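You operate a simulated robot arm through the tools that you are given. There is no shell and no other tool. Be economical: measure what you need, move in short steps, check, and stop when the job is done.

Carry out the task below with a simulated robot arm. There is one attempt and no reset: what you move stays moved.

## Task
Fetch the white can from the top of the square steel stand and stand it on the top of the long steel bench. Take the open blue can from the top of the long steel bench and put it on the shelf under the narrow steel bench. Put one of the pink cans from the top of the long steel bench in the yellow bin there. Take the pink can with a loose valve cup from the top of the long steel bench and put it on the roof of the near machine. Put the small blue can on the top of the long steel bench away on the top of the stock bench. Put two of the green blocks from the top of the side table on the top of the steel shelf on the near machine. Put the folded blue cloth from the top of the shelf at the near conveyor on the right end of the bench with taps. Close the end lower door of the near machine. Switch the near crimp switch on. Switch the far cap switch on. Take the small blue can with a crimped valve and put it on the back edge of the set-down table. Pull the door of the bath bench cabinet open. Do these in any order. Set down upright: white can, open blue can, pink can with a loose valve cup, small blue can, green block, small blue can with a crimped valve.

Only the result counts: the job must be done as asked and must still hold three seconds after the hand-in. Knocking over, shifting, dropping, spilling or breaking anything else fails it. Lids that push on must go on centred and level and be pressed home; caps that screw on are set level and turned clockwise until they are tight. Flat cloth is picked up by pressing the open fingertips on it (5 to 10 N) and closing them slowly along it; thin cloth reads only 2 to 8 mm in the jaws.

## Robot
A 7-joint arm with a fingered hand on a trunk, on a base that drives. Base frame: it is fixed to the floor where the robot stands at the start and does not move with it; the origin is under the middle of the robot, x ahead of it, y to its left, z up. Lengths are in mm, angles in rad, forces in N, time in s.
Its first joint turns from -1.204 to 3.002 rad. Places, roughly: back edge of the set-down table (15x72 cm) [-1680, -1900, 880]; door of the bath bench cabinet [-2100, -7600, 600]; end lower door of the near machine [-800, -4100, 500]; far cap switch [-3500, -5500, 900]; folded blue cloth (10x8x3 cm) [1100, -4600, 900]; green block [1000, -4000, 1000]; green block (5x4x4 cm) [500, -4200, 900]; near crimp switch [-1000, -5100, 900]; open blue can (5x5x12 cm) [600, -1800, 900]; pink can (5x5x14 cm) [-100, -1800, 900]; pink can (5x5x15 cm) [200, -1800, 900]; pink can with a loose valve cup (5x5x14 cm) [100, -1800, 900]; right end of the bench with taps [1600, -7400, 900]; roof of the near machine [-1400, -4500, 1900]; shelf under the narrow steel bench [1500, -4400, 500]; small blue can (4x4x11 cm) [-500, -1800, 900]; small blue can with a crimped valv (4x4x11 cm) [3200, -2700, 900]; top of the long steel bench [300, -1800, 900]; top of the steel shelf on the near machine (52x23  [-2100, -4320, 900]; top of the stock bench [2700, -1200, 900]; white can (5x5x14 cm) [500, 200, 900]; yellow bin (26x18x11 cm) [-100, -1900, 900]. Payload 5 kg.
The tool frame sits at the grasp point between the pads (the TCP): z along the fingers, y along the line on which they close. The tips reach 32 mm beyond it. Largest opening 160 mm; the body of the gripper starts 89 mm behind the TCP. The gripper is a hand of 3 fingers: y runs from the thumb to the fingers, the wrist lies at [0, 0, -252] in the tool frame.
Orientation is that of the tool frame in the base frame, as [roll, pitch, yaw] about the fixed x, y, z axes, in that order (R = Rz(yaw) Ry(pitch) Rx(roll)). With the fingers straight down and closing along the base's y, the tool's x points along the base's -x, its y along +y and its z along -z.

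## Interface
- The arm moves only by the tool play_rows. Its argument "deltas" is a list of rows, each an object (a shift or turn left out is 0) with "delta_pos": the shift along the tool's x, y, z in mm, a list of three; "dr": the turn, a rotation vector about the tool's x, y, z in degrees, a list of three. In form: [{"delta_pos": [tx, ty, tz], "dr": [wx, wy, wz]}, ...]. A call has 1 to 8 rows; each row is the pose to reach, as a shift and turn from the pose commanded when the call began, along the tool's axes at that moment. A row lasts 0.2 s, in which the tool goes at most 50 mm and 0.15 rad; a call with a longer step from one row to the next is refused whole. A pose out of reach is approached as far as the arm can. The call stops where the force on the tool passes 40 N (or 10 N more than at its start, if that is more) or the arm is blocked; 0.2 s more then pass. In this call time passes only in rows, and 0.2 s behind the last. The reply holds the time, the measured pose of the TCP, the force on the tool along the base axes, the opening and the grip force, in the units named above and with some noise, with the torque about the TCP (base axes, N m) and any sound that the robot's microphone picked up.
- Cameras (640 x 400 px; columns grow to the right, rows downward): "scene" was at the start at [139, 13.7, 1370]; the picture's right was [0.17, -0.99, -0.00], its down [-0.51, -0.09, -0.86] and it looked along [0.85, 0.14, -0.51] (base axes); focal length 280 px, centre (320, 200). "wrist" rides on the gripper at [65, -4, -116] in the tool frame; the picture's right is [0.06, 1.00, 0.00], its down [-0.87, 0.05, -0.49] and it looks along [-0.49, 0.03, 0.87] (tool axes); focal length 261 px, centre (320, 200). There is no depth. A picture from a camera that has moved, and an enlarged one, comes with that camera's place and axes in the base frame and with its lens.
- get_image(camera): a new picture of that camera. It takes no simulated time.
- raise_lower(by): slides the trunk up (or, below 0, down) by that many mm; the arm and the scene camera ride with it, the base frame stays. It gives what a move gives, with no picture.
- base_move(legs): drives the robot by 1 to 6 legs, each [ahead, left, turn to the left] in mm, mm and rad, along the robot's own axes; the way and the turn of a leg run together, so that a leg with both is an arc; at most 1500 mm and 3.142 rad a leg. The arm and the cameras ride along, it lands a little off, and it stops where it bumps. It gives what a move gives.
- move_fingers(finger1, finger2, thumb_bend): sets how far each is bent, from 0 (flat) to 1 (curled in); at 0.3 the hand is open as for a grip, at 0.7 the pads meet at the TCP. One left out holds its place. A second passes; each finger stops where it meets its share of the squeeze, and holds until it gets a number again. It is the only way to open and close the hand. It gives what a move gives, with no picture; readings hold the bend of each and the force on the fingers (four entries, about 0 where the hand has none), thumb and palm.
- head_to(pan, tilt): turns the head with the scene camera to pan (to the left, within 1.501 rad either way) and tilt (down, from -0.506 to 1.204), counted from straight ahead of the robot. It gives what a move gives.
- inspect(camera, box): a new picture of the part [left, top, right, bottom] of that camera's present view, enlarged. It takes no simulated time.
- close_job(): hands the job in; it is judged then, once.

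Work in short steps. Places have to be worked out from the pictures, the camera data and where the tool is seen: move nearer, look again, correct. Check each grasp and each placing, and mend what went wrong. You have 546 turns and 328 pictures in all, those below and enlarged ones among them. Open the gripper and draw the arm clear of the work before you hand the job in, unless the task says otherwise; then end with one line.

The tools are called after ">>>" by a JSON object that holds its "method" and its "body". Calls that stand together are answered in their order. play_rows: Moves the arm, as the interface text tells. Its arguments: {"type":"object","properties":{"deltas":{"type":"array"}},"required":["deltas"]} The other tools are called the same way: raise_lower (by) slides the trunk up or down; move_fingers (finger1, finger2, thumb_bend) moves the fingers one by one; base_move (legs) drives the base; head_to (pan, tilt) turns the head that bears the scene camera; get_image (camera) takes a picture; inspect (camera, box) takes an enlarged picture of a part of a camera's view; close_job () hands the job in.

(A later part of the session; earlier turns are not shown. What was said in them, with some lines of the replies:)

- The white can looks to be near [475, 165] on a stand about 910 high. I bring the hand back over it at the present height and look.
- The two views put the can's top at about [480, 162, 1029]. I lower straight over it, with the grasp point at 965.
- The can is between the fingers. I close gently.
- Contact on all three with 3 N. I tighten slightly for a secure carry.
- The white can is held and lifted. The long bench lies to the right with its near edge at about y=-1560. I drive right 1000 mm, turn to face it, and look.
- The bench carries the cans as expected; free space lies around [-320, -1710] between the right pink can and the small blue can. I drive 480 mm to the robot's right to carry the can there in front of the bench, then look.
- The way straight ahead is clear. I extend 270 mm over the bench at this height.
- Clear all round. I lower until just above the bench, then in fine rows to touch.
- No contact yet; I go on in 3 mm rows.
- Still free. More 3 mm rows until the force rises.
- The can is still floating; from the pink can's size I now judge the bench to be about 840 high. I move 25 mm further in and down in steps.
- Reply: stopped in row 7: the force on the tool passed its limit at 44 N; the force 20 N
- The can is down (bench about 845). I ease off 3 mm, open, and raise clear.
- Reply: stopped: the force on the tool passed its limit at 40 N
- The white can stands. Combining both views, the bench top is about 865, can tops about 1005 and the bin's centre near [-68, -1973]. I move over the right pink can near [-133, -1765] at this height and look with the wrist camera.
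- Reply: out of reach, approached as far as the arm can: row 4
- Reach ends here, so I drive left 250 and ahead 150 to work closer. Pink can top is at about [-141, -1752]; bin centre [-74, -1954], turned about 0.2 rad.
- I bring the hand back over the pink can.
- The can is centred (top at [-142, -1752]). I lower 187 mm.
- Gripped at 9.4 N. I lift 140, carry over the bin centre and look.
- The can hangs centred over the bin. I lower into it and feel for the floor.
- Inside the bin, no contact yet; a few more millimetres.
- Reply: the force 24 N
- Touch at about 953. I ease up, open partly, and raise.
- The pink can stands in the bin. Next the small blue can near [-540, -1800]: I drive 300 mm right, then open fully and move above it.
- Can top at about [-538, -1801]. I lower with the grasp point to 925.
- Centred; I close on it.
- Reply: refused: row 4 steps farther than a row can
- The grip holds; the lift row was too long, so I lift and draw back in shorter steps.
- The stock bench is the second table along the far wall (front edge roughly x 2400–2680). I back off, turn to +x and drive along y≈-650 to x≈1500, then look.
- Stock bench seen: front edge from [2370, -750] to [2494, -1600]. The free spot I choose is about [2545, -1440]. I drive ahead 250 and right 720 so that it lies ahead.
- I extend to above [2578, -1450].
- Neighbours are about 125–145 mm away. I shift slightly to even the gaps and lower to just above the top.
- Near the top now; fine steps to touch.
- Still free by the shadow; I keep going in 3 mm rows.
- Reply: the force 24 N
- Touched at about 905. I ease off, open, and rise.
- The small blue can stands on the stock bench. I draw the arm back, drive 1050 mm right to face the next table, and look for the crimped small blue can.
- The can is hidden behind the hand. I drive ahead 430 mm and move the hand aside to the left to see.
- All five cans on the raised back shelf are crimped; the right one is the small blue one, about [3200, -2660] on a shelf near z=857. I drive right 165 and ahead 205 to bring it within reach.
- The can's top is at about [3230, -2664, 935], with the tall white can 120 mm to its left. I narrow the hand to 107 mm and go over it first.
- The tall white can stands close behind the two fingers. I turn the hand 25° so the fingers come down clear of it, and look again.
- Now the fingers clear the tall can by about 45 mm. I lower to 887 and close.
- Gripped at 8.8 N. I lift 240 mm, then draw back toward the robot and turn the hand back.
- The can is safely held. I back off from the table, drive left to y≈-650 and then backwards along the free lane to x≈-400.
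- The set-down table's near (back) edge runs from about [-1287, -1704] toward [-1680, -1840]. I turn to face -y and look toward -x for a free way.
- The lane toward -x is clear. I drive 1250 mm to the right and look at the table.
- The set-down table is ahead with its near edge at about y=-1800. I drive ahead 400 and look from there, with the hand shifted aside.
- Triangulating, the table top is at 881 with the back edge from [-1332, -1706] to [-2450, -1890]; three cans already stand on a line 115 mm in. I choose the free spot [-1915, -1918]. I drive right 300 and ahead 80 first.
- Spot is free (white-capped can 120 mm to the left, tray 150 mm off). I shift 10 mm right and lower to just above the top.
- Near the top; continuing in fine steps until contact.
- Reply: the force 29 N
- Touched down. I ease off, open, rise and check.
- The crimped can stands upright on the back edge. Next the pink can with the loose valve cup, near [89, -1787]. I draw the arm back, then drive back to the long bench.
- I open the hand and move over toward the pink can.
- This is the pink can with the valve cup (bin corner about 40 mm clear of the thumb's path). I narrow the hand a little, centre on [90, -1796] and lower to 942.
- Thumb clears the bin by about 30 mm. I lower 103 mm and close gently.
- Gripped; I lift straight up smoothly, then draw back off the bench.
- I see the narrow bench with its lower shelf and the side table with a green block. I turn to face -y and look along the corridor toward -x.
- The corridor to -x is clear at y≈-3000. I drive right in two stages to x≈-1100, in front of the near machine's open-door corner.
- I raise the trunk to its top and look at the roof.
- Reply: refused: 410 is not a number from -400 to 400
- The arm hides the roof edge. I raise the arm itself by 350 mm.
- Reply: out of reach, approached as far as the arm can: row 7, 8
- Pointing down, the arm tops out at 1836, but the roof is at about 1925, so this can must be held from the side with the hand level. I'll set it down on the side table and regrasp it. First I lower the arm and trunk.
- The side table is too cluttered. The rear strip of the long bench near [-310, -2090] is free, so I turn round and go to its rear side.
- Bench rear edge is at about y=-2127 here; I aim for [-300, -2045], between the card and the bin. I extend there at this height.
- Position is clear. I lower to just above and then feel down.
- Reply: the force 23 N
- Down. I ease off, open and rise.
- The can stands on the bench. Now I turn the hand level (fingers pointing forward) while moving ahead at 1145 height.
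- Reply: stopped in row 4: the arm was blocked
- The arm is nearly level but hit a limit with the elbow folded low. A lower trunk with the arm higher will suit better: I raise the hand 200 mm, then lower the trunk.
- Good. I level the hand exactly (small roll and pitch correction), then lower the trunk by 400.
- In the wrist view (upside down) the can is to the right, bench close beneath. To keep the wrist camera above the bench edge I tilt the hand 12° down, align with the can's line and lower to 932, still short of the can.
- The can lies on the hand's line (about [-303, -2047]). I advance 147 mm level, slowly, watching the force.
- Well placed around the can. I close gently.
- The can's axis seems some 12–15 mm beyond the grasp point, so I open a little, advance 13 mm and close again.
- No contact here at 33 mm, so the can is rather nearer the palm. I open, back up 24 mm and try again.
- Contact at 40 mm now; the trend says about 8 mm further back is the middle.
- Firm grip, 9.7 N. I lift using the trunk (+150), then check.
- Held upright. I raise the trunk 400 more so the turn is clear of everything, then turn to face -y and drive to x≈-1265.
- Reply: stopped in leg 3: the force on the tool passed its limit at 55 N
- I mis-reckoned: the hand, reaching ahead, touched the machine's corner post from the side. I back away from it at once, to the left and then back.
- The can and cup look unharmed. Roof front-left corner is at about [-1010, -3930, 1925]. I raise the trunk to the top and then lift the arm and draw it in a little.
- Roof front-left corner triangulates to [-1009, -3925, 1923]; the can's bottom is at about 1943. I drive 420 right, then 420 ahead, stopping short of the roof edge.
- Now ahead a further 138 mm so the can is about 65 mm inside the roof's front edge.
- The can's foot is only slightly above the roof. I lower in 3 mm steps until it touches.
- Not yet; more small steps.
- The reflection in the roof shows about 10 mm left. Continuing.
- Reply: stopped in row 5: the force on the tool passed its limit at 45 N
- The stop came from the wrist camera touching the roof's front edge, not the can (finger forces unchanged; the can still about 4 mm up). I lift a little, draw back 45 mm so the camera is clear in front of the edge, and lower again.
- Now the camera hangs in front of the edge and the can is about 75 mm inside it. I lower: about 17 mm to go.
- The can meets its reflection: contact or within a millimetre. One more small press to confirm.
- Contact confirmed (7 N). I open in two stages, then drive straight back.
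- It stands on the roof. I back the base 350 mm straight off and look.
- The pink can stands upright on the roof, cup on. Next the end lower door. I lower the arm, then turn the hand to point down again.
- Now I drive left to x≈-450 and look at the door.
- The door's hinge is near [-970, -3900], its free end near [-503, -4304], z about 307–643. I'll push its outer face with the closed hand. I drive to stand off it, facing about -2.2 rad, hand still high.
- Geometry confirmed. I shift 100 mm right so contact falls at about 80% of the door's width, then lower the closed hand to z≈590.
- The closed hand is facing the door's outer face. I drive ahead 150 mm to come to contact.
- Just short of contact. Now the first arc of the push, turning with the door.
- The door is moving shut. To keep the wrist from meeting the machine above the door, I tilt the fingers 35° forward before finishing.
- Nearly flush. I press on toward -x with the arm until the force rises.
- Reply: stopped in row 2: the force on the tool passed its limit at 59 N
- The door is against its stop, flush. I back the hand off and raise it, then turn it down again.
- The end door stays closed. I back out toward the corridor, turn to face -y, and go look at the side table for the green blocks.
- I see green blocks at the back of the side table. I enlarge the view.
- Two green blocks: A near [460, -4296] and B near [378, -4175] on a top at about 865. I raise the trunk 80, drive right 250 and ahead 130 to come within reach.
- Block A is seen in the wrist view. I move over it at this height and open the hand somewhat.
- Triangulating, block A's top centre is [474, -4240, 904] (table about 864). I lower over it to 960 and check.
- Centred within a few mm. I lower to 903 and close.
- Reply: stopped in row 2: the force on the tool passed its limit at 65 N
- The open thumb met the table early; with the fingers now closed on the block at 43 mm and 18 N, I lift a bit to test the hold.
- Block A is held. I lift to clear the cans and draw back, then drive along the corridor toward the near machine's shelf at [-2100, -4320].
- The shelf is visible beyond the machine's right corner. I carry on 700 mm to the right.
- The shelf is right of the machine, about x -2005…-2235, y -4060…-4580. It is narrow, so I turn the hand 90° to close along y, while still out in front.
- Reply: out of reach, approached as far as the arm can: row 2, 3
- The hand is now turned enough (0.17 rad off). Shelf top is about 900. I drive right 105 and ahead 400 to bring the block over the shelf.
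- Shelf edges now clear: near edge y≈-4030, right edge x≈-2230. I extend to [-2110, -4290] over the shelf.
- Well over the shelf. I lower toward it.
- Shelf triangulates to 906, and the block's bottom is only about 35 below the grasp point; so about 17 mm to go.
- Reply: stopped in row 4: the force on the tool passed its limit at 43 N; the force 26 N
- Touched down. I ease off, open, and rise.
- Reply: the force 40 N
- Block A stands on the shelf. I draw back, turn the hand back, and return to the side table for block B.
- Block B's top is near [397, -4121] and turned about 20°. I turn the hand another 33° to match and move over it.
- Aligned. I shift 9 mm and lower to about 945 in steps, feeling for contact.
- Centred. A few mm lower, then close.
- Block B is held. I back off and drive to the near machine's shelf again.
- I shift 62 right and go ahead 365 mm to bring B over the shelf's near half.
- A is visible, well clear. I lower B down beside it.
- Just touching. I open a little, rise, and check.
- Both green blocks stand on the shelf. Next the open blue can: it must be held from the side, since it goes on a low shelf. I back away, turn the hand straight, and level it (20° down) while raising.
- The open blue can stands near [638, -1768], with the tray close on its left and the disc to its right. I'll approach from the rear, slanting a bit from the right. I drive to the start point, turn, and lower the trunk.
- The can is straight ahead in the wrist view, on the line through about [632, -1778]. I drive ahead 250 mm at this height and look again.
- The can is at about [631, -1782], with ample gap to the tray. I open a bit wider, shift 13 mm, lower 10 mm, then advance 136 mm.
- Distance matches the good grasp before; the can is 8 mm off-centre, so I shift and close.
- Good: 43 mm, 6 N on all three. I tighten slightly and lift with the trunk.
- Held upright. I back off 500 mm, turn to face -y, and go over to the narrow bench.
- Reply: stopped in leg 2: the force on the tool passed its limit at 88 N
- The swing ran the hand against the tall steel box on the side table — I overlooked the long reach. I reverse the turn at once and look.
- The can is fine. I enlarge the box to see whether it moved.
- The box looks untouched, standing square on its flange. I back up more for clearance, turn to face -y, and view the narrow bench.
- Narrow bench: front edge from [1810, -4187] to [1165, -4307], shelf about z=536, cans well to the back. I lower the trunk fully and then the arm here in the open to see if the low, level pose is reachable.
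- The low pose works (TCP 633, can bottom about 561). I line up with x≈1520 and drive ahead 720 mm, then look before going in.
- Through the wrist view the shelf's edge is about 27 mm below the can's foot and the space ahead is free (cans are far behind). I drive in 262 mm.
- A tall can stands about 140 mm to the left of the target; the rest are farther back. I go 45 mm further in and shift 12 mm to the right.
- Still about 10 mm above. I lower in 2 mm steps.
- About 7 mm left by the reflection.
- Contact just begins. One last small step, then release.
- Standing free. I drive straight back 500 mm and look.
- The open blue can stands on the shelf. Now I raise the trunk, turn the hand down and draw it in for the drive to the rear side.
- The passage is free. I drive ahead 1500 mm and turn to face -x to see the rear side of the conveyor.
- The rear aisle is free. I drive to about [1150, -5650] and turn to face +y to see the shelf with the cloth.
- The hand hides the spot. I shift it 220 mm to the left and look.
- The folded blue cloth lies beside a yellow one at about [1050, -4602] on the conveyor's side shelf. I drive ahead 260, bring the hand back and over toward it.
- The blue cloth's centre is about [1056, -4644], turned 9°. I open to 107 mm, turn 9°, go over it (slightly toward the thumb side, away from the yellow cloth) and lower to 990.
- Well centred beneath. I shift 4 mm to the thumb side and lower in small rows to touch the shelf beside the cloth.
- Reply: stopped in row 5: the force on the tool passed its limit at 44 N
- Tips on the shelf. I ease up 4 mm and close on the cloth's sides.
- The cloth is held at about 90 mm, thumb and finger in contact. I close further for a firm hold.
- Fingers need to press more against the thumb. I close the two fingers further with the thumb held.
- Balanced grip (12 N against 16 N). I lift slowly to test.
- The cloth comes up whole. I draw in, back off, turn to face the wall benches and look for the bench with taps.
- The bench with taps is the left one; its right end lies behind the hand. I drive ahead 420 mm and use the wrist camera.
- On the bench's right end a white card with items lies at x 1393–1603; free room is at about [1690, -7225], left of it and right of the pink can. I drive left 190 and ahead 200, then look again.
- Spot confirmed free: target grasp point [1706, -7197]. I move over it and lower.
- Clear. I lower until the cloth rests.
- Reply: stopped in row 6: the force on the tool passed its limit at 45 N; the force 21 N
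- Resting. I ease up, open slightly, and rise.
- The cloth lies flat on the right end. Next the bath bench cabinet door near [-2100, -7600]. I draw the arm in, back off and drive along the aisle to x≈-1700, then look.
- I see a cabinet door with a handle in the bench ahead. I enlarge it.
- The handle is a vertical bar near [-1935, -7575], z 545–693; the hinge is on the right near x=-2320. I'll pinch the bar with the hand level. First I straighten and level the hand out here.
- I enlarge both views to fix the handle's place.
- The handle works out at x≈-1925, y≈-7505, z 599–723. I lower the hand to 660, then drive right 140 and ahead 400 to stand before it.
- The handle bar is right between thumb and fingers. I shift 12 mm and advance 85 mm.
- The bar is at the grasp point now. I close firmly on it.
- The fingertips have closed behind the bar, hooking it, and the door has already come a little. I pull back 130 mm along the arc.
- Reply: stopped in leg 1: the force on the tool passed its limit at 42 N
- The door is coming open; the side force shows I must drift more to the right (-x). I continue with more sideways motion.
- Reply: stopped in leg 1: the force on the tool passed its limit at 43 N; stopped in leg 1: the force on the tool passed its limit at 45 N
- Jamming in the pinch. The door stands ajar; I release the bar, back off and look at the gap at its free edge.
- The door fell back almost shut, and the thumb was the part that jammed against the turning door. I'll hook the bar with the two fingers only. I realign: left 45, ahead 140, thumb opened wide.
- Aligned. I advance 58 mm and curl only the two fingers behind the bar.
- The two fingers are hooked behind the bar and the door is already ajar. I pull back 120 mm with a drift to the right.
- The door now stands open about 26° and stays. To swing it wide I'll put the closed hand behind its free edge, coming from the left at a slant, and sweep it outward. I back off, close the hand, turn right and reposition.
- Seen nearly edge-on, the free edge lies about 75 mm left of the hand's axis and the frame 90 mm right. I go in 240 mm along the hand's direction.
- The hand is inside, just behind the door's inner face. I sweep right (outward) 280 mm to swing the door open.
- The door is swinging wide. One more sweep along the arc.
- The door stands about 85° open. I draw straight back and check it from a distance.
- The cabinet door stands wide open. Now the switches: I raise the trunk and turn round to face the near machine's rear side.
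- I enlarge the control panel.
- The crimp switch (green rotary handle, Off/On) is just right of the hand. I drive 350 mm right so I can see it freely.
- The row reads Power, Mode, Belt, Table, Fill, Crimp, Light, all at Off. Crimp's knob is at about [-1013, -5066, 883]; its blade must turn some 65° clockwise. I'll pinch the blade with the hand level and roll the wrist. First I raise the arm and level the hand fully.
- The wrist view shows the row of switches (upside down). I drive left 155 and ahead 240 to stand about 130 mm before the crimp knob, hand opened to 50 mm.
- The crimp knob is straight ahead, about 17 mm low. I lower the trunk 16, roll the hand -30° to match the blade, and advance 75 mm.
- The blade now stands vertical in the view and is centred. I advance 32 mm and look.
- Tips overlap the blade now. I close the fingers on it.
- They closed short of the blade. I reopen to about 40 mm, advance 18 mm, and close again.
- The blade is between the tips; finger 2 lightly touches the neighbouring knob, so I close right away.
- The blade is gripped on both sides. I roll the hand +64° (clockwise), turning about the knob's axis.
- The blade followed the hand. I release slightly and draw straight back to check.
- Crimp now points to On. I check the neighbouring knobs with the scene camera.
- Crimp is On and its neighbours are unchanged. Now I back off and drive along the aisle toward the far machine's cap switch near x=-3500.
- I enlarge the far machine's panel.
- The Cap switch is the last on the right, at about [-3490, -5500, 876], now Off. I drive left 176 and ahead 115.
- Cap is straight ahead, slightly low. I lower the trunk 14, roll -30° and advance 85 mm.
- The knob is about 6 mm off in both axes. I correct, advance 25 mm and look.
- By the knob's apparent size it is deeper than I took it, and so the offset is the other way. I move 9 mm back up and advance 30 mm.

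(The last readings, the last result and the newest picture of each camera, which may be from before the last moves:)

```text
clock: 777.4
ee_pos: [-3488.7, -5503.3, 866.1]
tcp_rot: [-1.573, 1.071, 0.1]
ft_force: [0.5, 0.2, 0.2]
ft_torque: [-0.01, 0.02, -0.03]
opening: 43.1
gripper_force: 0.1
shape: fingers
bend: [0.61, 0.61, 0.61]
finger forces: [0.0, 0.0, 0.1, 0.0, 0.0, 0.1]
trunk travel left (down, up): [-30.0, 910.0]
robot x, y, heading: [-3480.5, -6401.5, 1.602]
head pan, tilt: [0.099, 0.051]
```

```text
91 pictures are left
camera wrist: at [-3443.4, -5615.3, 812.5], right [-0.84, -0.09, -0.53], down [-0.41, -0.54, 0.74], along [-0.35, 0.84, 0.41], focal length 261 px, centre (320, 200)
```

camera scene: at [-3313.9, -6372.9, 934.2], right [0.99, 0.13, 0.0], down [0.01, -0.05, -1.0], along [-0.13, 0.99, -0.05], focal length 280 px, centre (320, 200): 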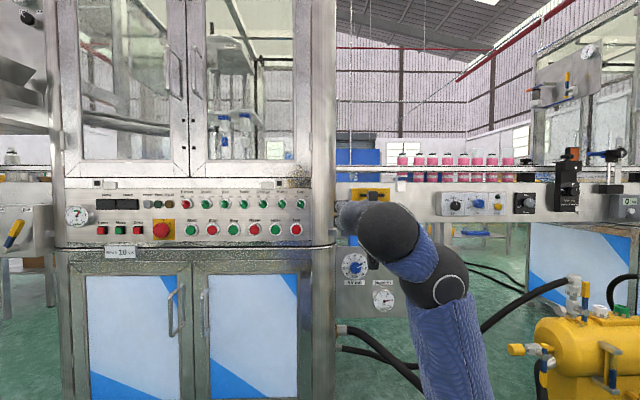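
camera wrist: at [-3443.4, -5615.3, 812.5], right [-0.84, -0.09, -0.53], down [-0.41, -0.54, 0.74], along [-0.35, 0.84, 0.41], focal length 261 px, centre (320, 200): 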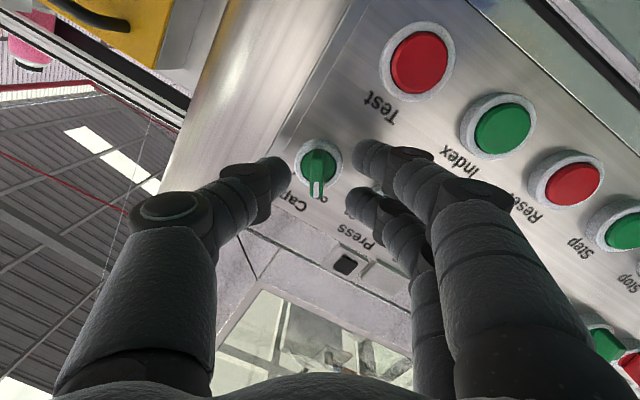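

Aligned now. I advance 22 mm and close on the blade.

>>> {"method": "play_rows", "body": {"deltas": [{"delta_pos": [1, -1, 11]}, {"delta_pos": [2, -1, 22]}]}}

>>> {"method": "move_fingers", "body": {"finger1": 0.75, "finger2": 0.75, "thumb_bend": 0.75}}

>>> {"method": "get_image", "body": {"camera": "wrist"}}

```text
clock: 778.0
ee_pos: [-3488.3, -5480.9, 865.7]
tcp_rot: [-1.574, 1.07, 0.102]
ft_force: [-0.4, 0.2, 0.9]
ft_torque: [0.03, 0.02, -0.02]
opening: 43.0
gripper_force: 0.0
shape: fingers
bend: [0.61, 0.61, 0.61]
finger forces: [0.0, 0.0, 0.1, 0.1, 0.0, 0.1]
trunk travel left (down, up): [-30.0, 910.0]
robot x, y, heading: [-3483.1, -6401.9, 1.597]
head pan, tilt: [0.099, 0.051]
```

```text
clock: 779.0
ee_pos: [-3489.0, -5480.4, 864.8]
tcp_rot: [-1.575, 1.071, 0.097]
ft_force: [-0.3, 9.2, -1.9]
ft_torque: [-0.05, 0.0, -0.03]
opening: 6.6
gripper_force: 8.8
shape: fingers
bend: [0.74, 0.72, 0.7]
finger forces: [1.9, 6.8, 0.0, 0.0, 8.4, 0.0]
trunk travel left (down, up): [-30.0, 910.0]
robot x, y, heading: [-3480.3, -6399.6, 1.596]
head pan, tilt: [0.099, 0.051]
```

```text
90 pictures are left
camera wrist: at [-3443.3, -5592.5, 810.4], right [-0.84, -0.09, -0.53], down [-0.41, -0.53, 0.74], along [-0.35, 0.84, 0.41], focal length 261 px, centre (320, 200)
```

wrist: 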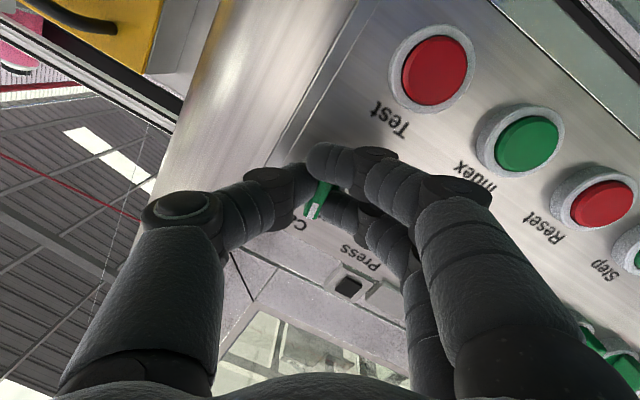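

A shallow grip. I reopen, advance 6 mm more and close again.

>>> {"method": "move_fingers", "body": {"finger1": 0.62, "finger2": 0.62, "thumb_bend": 0.62}}

>>> {"method": "play_rows", "body": {"deltas": [{"delta_pos": [0, 0, 4]}, {"delta_pos": [0, 0, 7]}]}}

>>> {"method": "get_image", "body": {"camera": "wrist"}}

```text
clock: 780.0
ee_pos: [-3490.0, -5480.4, 866.2]
tcp_rot: [-1.574, 1.07, 0.098]
ft_force: [0.2, 1.0, 0.0]
ft_torque: [0.03, -0.02, 0.0]
opening: 39.3
gripper_force: 0.1
shape: fingers
bend: [0.62, 0.62, 0.62]
finger forces: [0.0, 0.1, 0.1, 0.0, 0.0, 0.0]
trunk travel left (down, up): [-30.0, 910.0]
robot x, y, heading: [-3480.0, -6403.8, 1.602]
head pan, tilt: [0.099, 0.051]
```

```text
clock: 780.6
ee_pos: [-3489.8, -5473.1, 866.0]
tcp_rot: [-1.574, 1.069, 0.1]
ft_force: [0.0, 0.6, -0.6]
ft_torque: [0.03, 0.03, -0.01]
opening: 39.2
gripper_force: 0.1
shape: fingers
bend: [0.62, 0.62, 0.62]
finger forces: [0.0, 0.0, 0.0, 0.0, 0.0, 0.0]
trunk travel left (down, up): [-30.0, 910.0]
robot x, y, heading: [-3477.8, -6405.0, 1.598]
head pan, tilt: [0.099, 0.051]
```

```text
89 pictures are left
camera wrist: at [-3444.1, -5585.9, 810.6], right [-0.84, -0.09, -0.53], down [-0.41, -0.54, 0.74], along [-0.35, 0.84, 0.41], focal length 261 px, centre (320, 200)
```

wrist: 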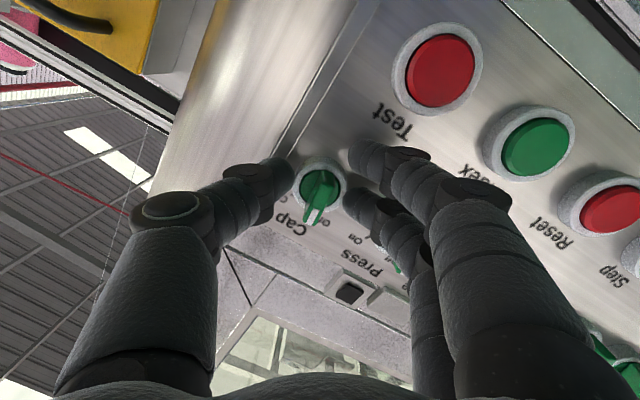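

>>> {"method": "play_rows", "body": {"deltas": [{"delta_pos": [-2, 0, 5]}]}}

>>> {"method": "move_fingers", "body": {"finger1": 0.76, "finger2": 0.76, "thumb_bend": 0.76}}

>>> {"method": "get_image", "body": {"camera": "wrist"}}

```text
clock: 781.0
ee_pos: [-3491.7, -5470.4, 866.9]
tcp_rot: [-1.572, 1.068, 0.103]
ft_force: [8.3, -29.8, -14.0]
ft_torque: [-0.44, -0.6, 0.95]
opening: 39.3
gripper_force: 18.3
shape: fingers
bend: [0.63, 0.65, 0.62]
finger forces: [9.3, 27.1, 0.1, 0.1, 0.0, 0.0]
trunk travel left (down, up): [-30.0, 910.0]
robot x, y, heading: [-3478.4, -6402.9, 1.595]
head pan, tilt: [0.099, 0.051]
```

```text
clock: 782.0
ee_pos: [-3492.2, -5469.5, 867.0]
tcp_rot: [-1.575, 1.07, 0.101]
ft_force: [-2.5, -3.9, -1.8]
ft_torque: [0.07, -0.18, 0.1]
opening: 13.2
gripper_force: 23.5
shape: fingers
bend: [0.73, 0.7, 0.71]
finger forces: [11.2, 11.7, 0.0, 0.0, 23.4, 0.1]
trunk travel left (down, up): [-30.0, 910.0]
robot x, y, heading: [-3482.6, -6400.1, 1.6]
head pan, tilt: [0.099, 0.051]
```

```text
88 pictures are left
camera wrist: at [-3446.1, -5581.6, 812.5], right [-0.84, -0.09, -0.53], down [-0.41, -0.54, 0.74], along [-0.35, 0.84, 0.41], focal length 261 px, centre (320, 200)
```

wrist: 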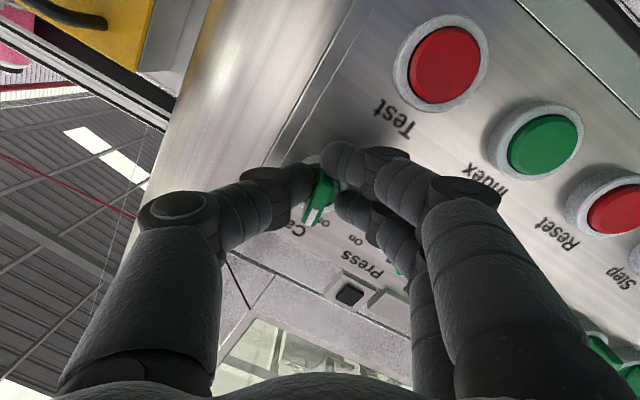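

Firm grip; the blade already stands some 15° turned. I roll +50°.

>>> {"method": "play_rows", "body": {"deltas": [{"delta_pos": [0, 0.4, 0], "dr": [0, 0, 8]}, {"delta_pos": [-0.1, 0.8, 0], "dr": [0, 0, 16]}, {"delta_pos": [-0.3, 1.2, 0], "dr": [0, 0, 24]}, {"delta_pos": [-0.5, 1.6, 0], "dr": [0, 0, 32]}, {"delta_pos": [-0.7, 1.9, 0], "dr": [0, 0, 40]}, {"delta_pos": [-1, 2.2, 0], "dr": [0, 0, 48]}, {"delta_pos": [-1.2, 2.4, 0], "dr": [0, 0, 54]}]}}

>>> {"method": "get_image", "body": {"camera": "wrist"}}

```text
clock: 783.6
ee_pos: [-3495.2, -5470.2, 866.1]
tcp_rot: [1.575, 1.128, -3.033]
ft_force: [-10.0, -29.7, -18.9]
ft_torque: [0.12, -0.5, 0.2]
opening: 8.2
gripper_force: 36.5
shape: fingers
bend: [0.75, 0.71, 0.72]
finger forces: [26.1, 21.2, 0.1, 0.0, 26.4, 0.1]
trunk travel left (down, up): [-30.0, 910.0]
robot x, y, heading: [-3481.0, -6399.6, 1.598]
head pan, tilt: [0.099, 0.051]
```

```text
87 pictures are left
camera wrist: at [-3507.9, -5587.9, 806.8], right [-0.92, -0.1, 0.37], down [0.37, -0.45, 0.81], along [0.09, 0.89, 0.46], focal length 261 px, centre (320, 200)
```

wrist: 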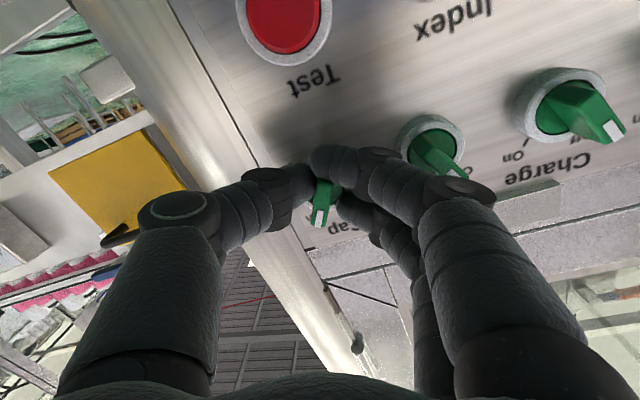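

The blade has come round. I release and draw back to check.

>>> {"method": "move_fingers", "body": {"finger1": 0.64, "finger2": 0.64, "thumb_bend": 0.64}}

>>> {"method": "play_rows", "body": {"deltas": [{"delta_pos": [0, 0, -30]}, {"delta_pos": [0, 0, -70]}, {"delta_pos": [0, 0, -110]}, {"delta_pos": [0, 0, -150], "dr": [0, 0, -8]}, {"delta_pos": [0, 0, -190], "dr": [0, 0, -16]}, {"delta_pos": [0, 0, -210], "dr": [0, 0, -24]}]}}

>>> {"method": "get_image", "body": {"camera": "wrist"}}

>>> {"method": "inspect", "body": {"camera": "wrist", "box": [240, 30, 540, 190]}}

```text
clock: 783.9
ee_pos: [-3496.5, -5471.1, 867.0]
tcp_rot: [1.573, 1.128, -3.034]
ft_force: [-1.0, -24.5, -11.2]
ft_torque: [0.0, -0.11, 0.26]
opening: 19.0
gripper_force: 15.2
shape: fingers
bend: [0.72, 0.68, 0.64]
finger forces: [18.6, 12.5, 0.0, 0.0, 0.3, 0.0]
trunk travel left (down, up): [-30.0, 910.0]
robot x, y, heading: [-3479.7, -6402.3, 1.594]
head pan, tilt: [0.099, 0.051]
stopped: the force on the tool passed its limit at 52 N (the readings are from after the stop); the commanded pose is now the measured one
```

```text
clock: 785.3
ee_pos: [-3473.1, -5678.5, 867.6]
tcp_rot: [1.663, 1.547, -2.944]
ft_force: [-0.1, -0.2, -0.7]
ft_torque: [0.01, -0.02, 0.02]
opening: 32.0
gripper_force: 0.1
shape: fingers
bend: [0.64, 0.64, 0.64]
finger forces: [0.0, 0.1, 0.0, 0.0, 0.0, 0.1]
trunk travel left (down, up): [-30.0, 910.0]
robot x, y, heading: [-3479.0, -6403.9, 1.601]
head pan, tilt: [0.099, 0.051]
```

```text
86 pictures are left
camera wrist: at [-3458.6, -5795.8, 802.0], right [-0.99, -0.1, -0.04], down [0.02, -0.49, 0.87], along [-0.11, 0.86, 0.49], focal length 261 px, centre (320, 200)
```

wrist: 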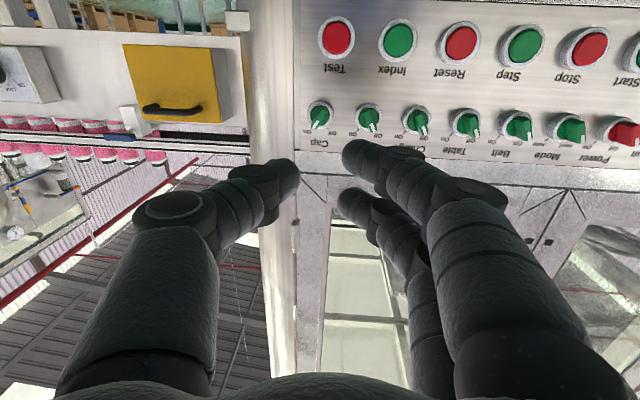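

```text
2.13 times, centred on (390, 110) of wrist
camera zoom: at [-3458.6, -5795.8, 802.0], right [-0.99, -0.1, -0.04], down [0.02, -0.49, 0.87], along [-0.11, 0.86, 0.49], focal length 556 px, centre (171, 392)
```

zoom: 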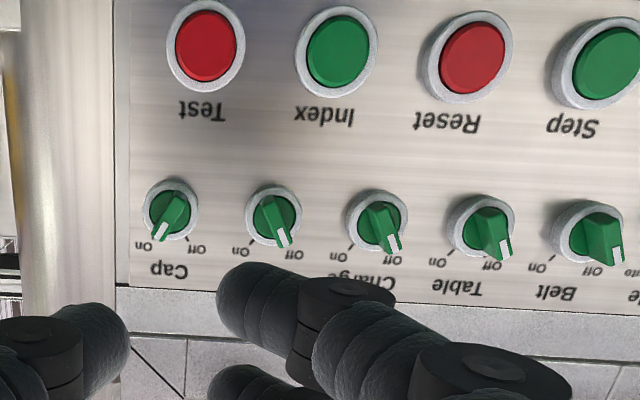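

Cap now points to On with its neighbours unchanged. All the tasks are done; I open the hand and back the robot clear of the panel.

>>> {"method": "base_move", "body": {"legs": [[-150, 0, 0]]}}

>>> {"method": "move_fingers", "body": {"finger1": 0.3, "finger2": 0.3, "thumb_bend": 0.3}}

>>> {"method": "head_to", "body": {"pan": -1.0, "tilt": -0.1}}

>>> {"method": "get_image", "body": {"camera": "scene"}}

```text
clock: 786.6
ee_pos: [-3467.1, -5829.9, 865.0]
tcp_rot: [1.646, 1.547, -2.963]
ft_force: [-0.4, -0.3, 0.7]
ft_torque: [0.01, -0.02, -0.01]
opening: 32.1
gripper_force: 0.1
shape: fingers
bend: [0.64, 0.64, 0.64]
finger forces: [0.0, 0.1, 0.0, 0.1, 0.1, 0.0]
trunk travel left (down, up): [-30.0, 910.0]
robot x, y, heading: [-3476.5, -6554.6, 1.59]
head pan, tilt: [0.099, 0.051]
```

```text
clock: 787.6
ee_pos: [-3467.8, -5831.7, 865.4]
tcp_rot: [1.642, 1.547, -2.967]
ft_force: [-0.3, -0.5, 0.1]
ft_torque: [0.02, -0.01, -0.03]
opening: 167.6
gripper_force: 0.1
shape: fingers
bend: [0.3, 0.3, 0.3]
finger forces: [0.1, 0.1, 0.2, 0.0, 0.1, 0.1]
trunk travel left (down, up): [-30.0, 910.0]
robot x, y, heading: [-3473.6, -6550.7, 1.599]
head pan, tilt: [0.099, 0.051]
```

```text
clock: 789.0
ee_pos: [-3467.5, -5830.9, 866.2]
tcp_rot: [1.644, 1.545, -2.966]
ft_force: [0.3, 0.1, 0.8]
ft_torque: [-0.01, -0.01, 0.02]
opening: 167.4
gripper_force: 0.0
shape: fingers
bend: [0.3, 0.3, 0.3]
finger forces: [0.1, 0.0, 0.1, 0.0, 0.0, 0.0]
trunk travel left (down, up): [-30.0, 910.0]
robot x, y, heading: [-3479.0, -6551.1, 1.598]
head pan, tilt: [-1.0, -0.099]
```

```text
84 pictures are left
camera scene: at [-3405.1, -6455.5, 933.6], right [0.56, -0.83, 0.0], down [0.08, 0.06, -1.0], along [0.82, 0.56, 0.1], focal length 280 px, centre (320, 200)
```

scene: 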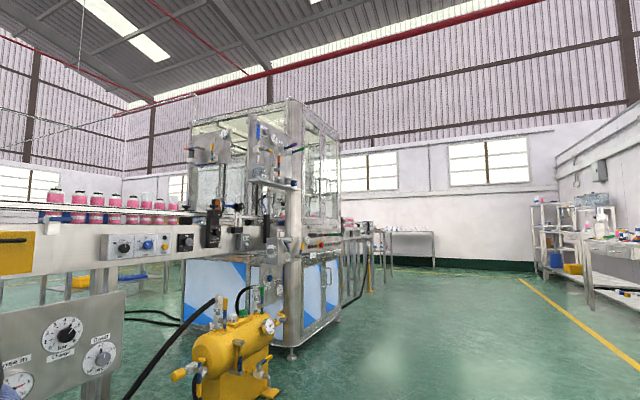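

The hand is open and clear of everything. I hand the job in.

>>> {"method": "close_job", "body": {}}

```text
The job is handed in.
```

I carried out all twelve tasks and handed the job in, with the gripper open and the arm clear. The hand bumped two things on the way. It pressed the near machine's corner post at up to 55 N. It later hit the tall steel box on the side table at up to 88 N. The box still looked square in place in the picture I took afterwards; I didn't check the machine separately, though it didn't look shifted later on.
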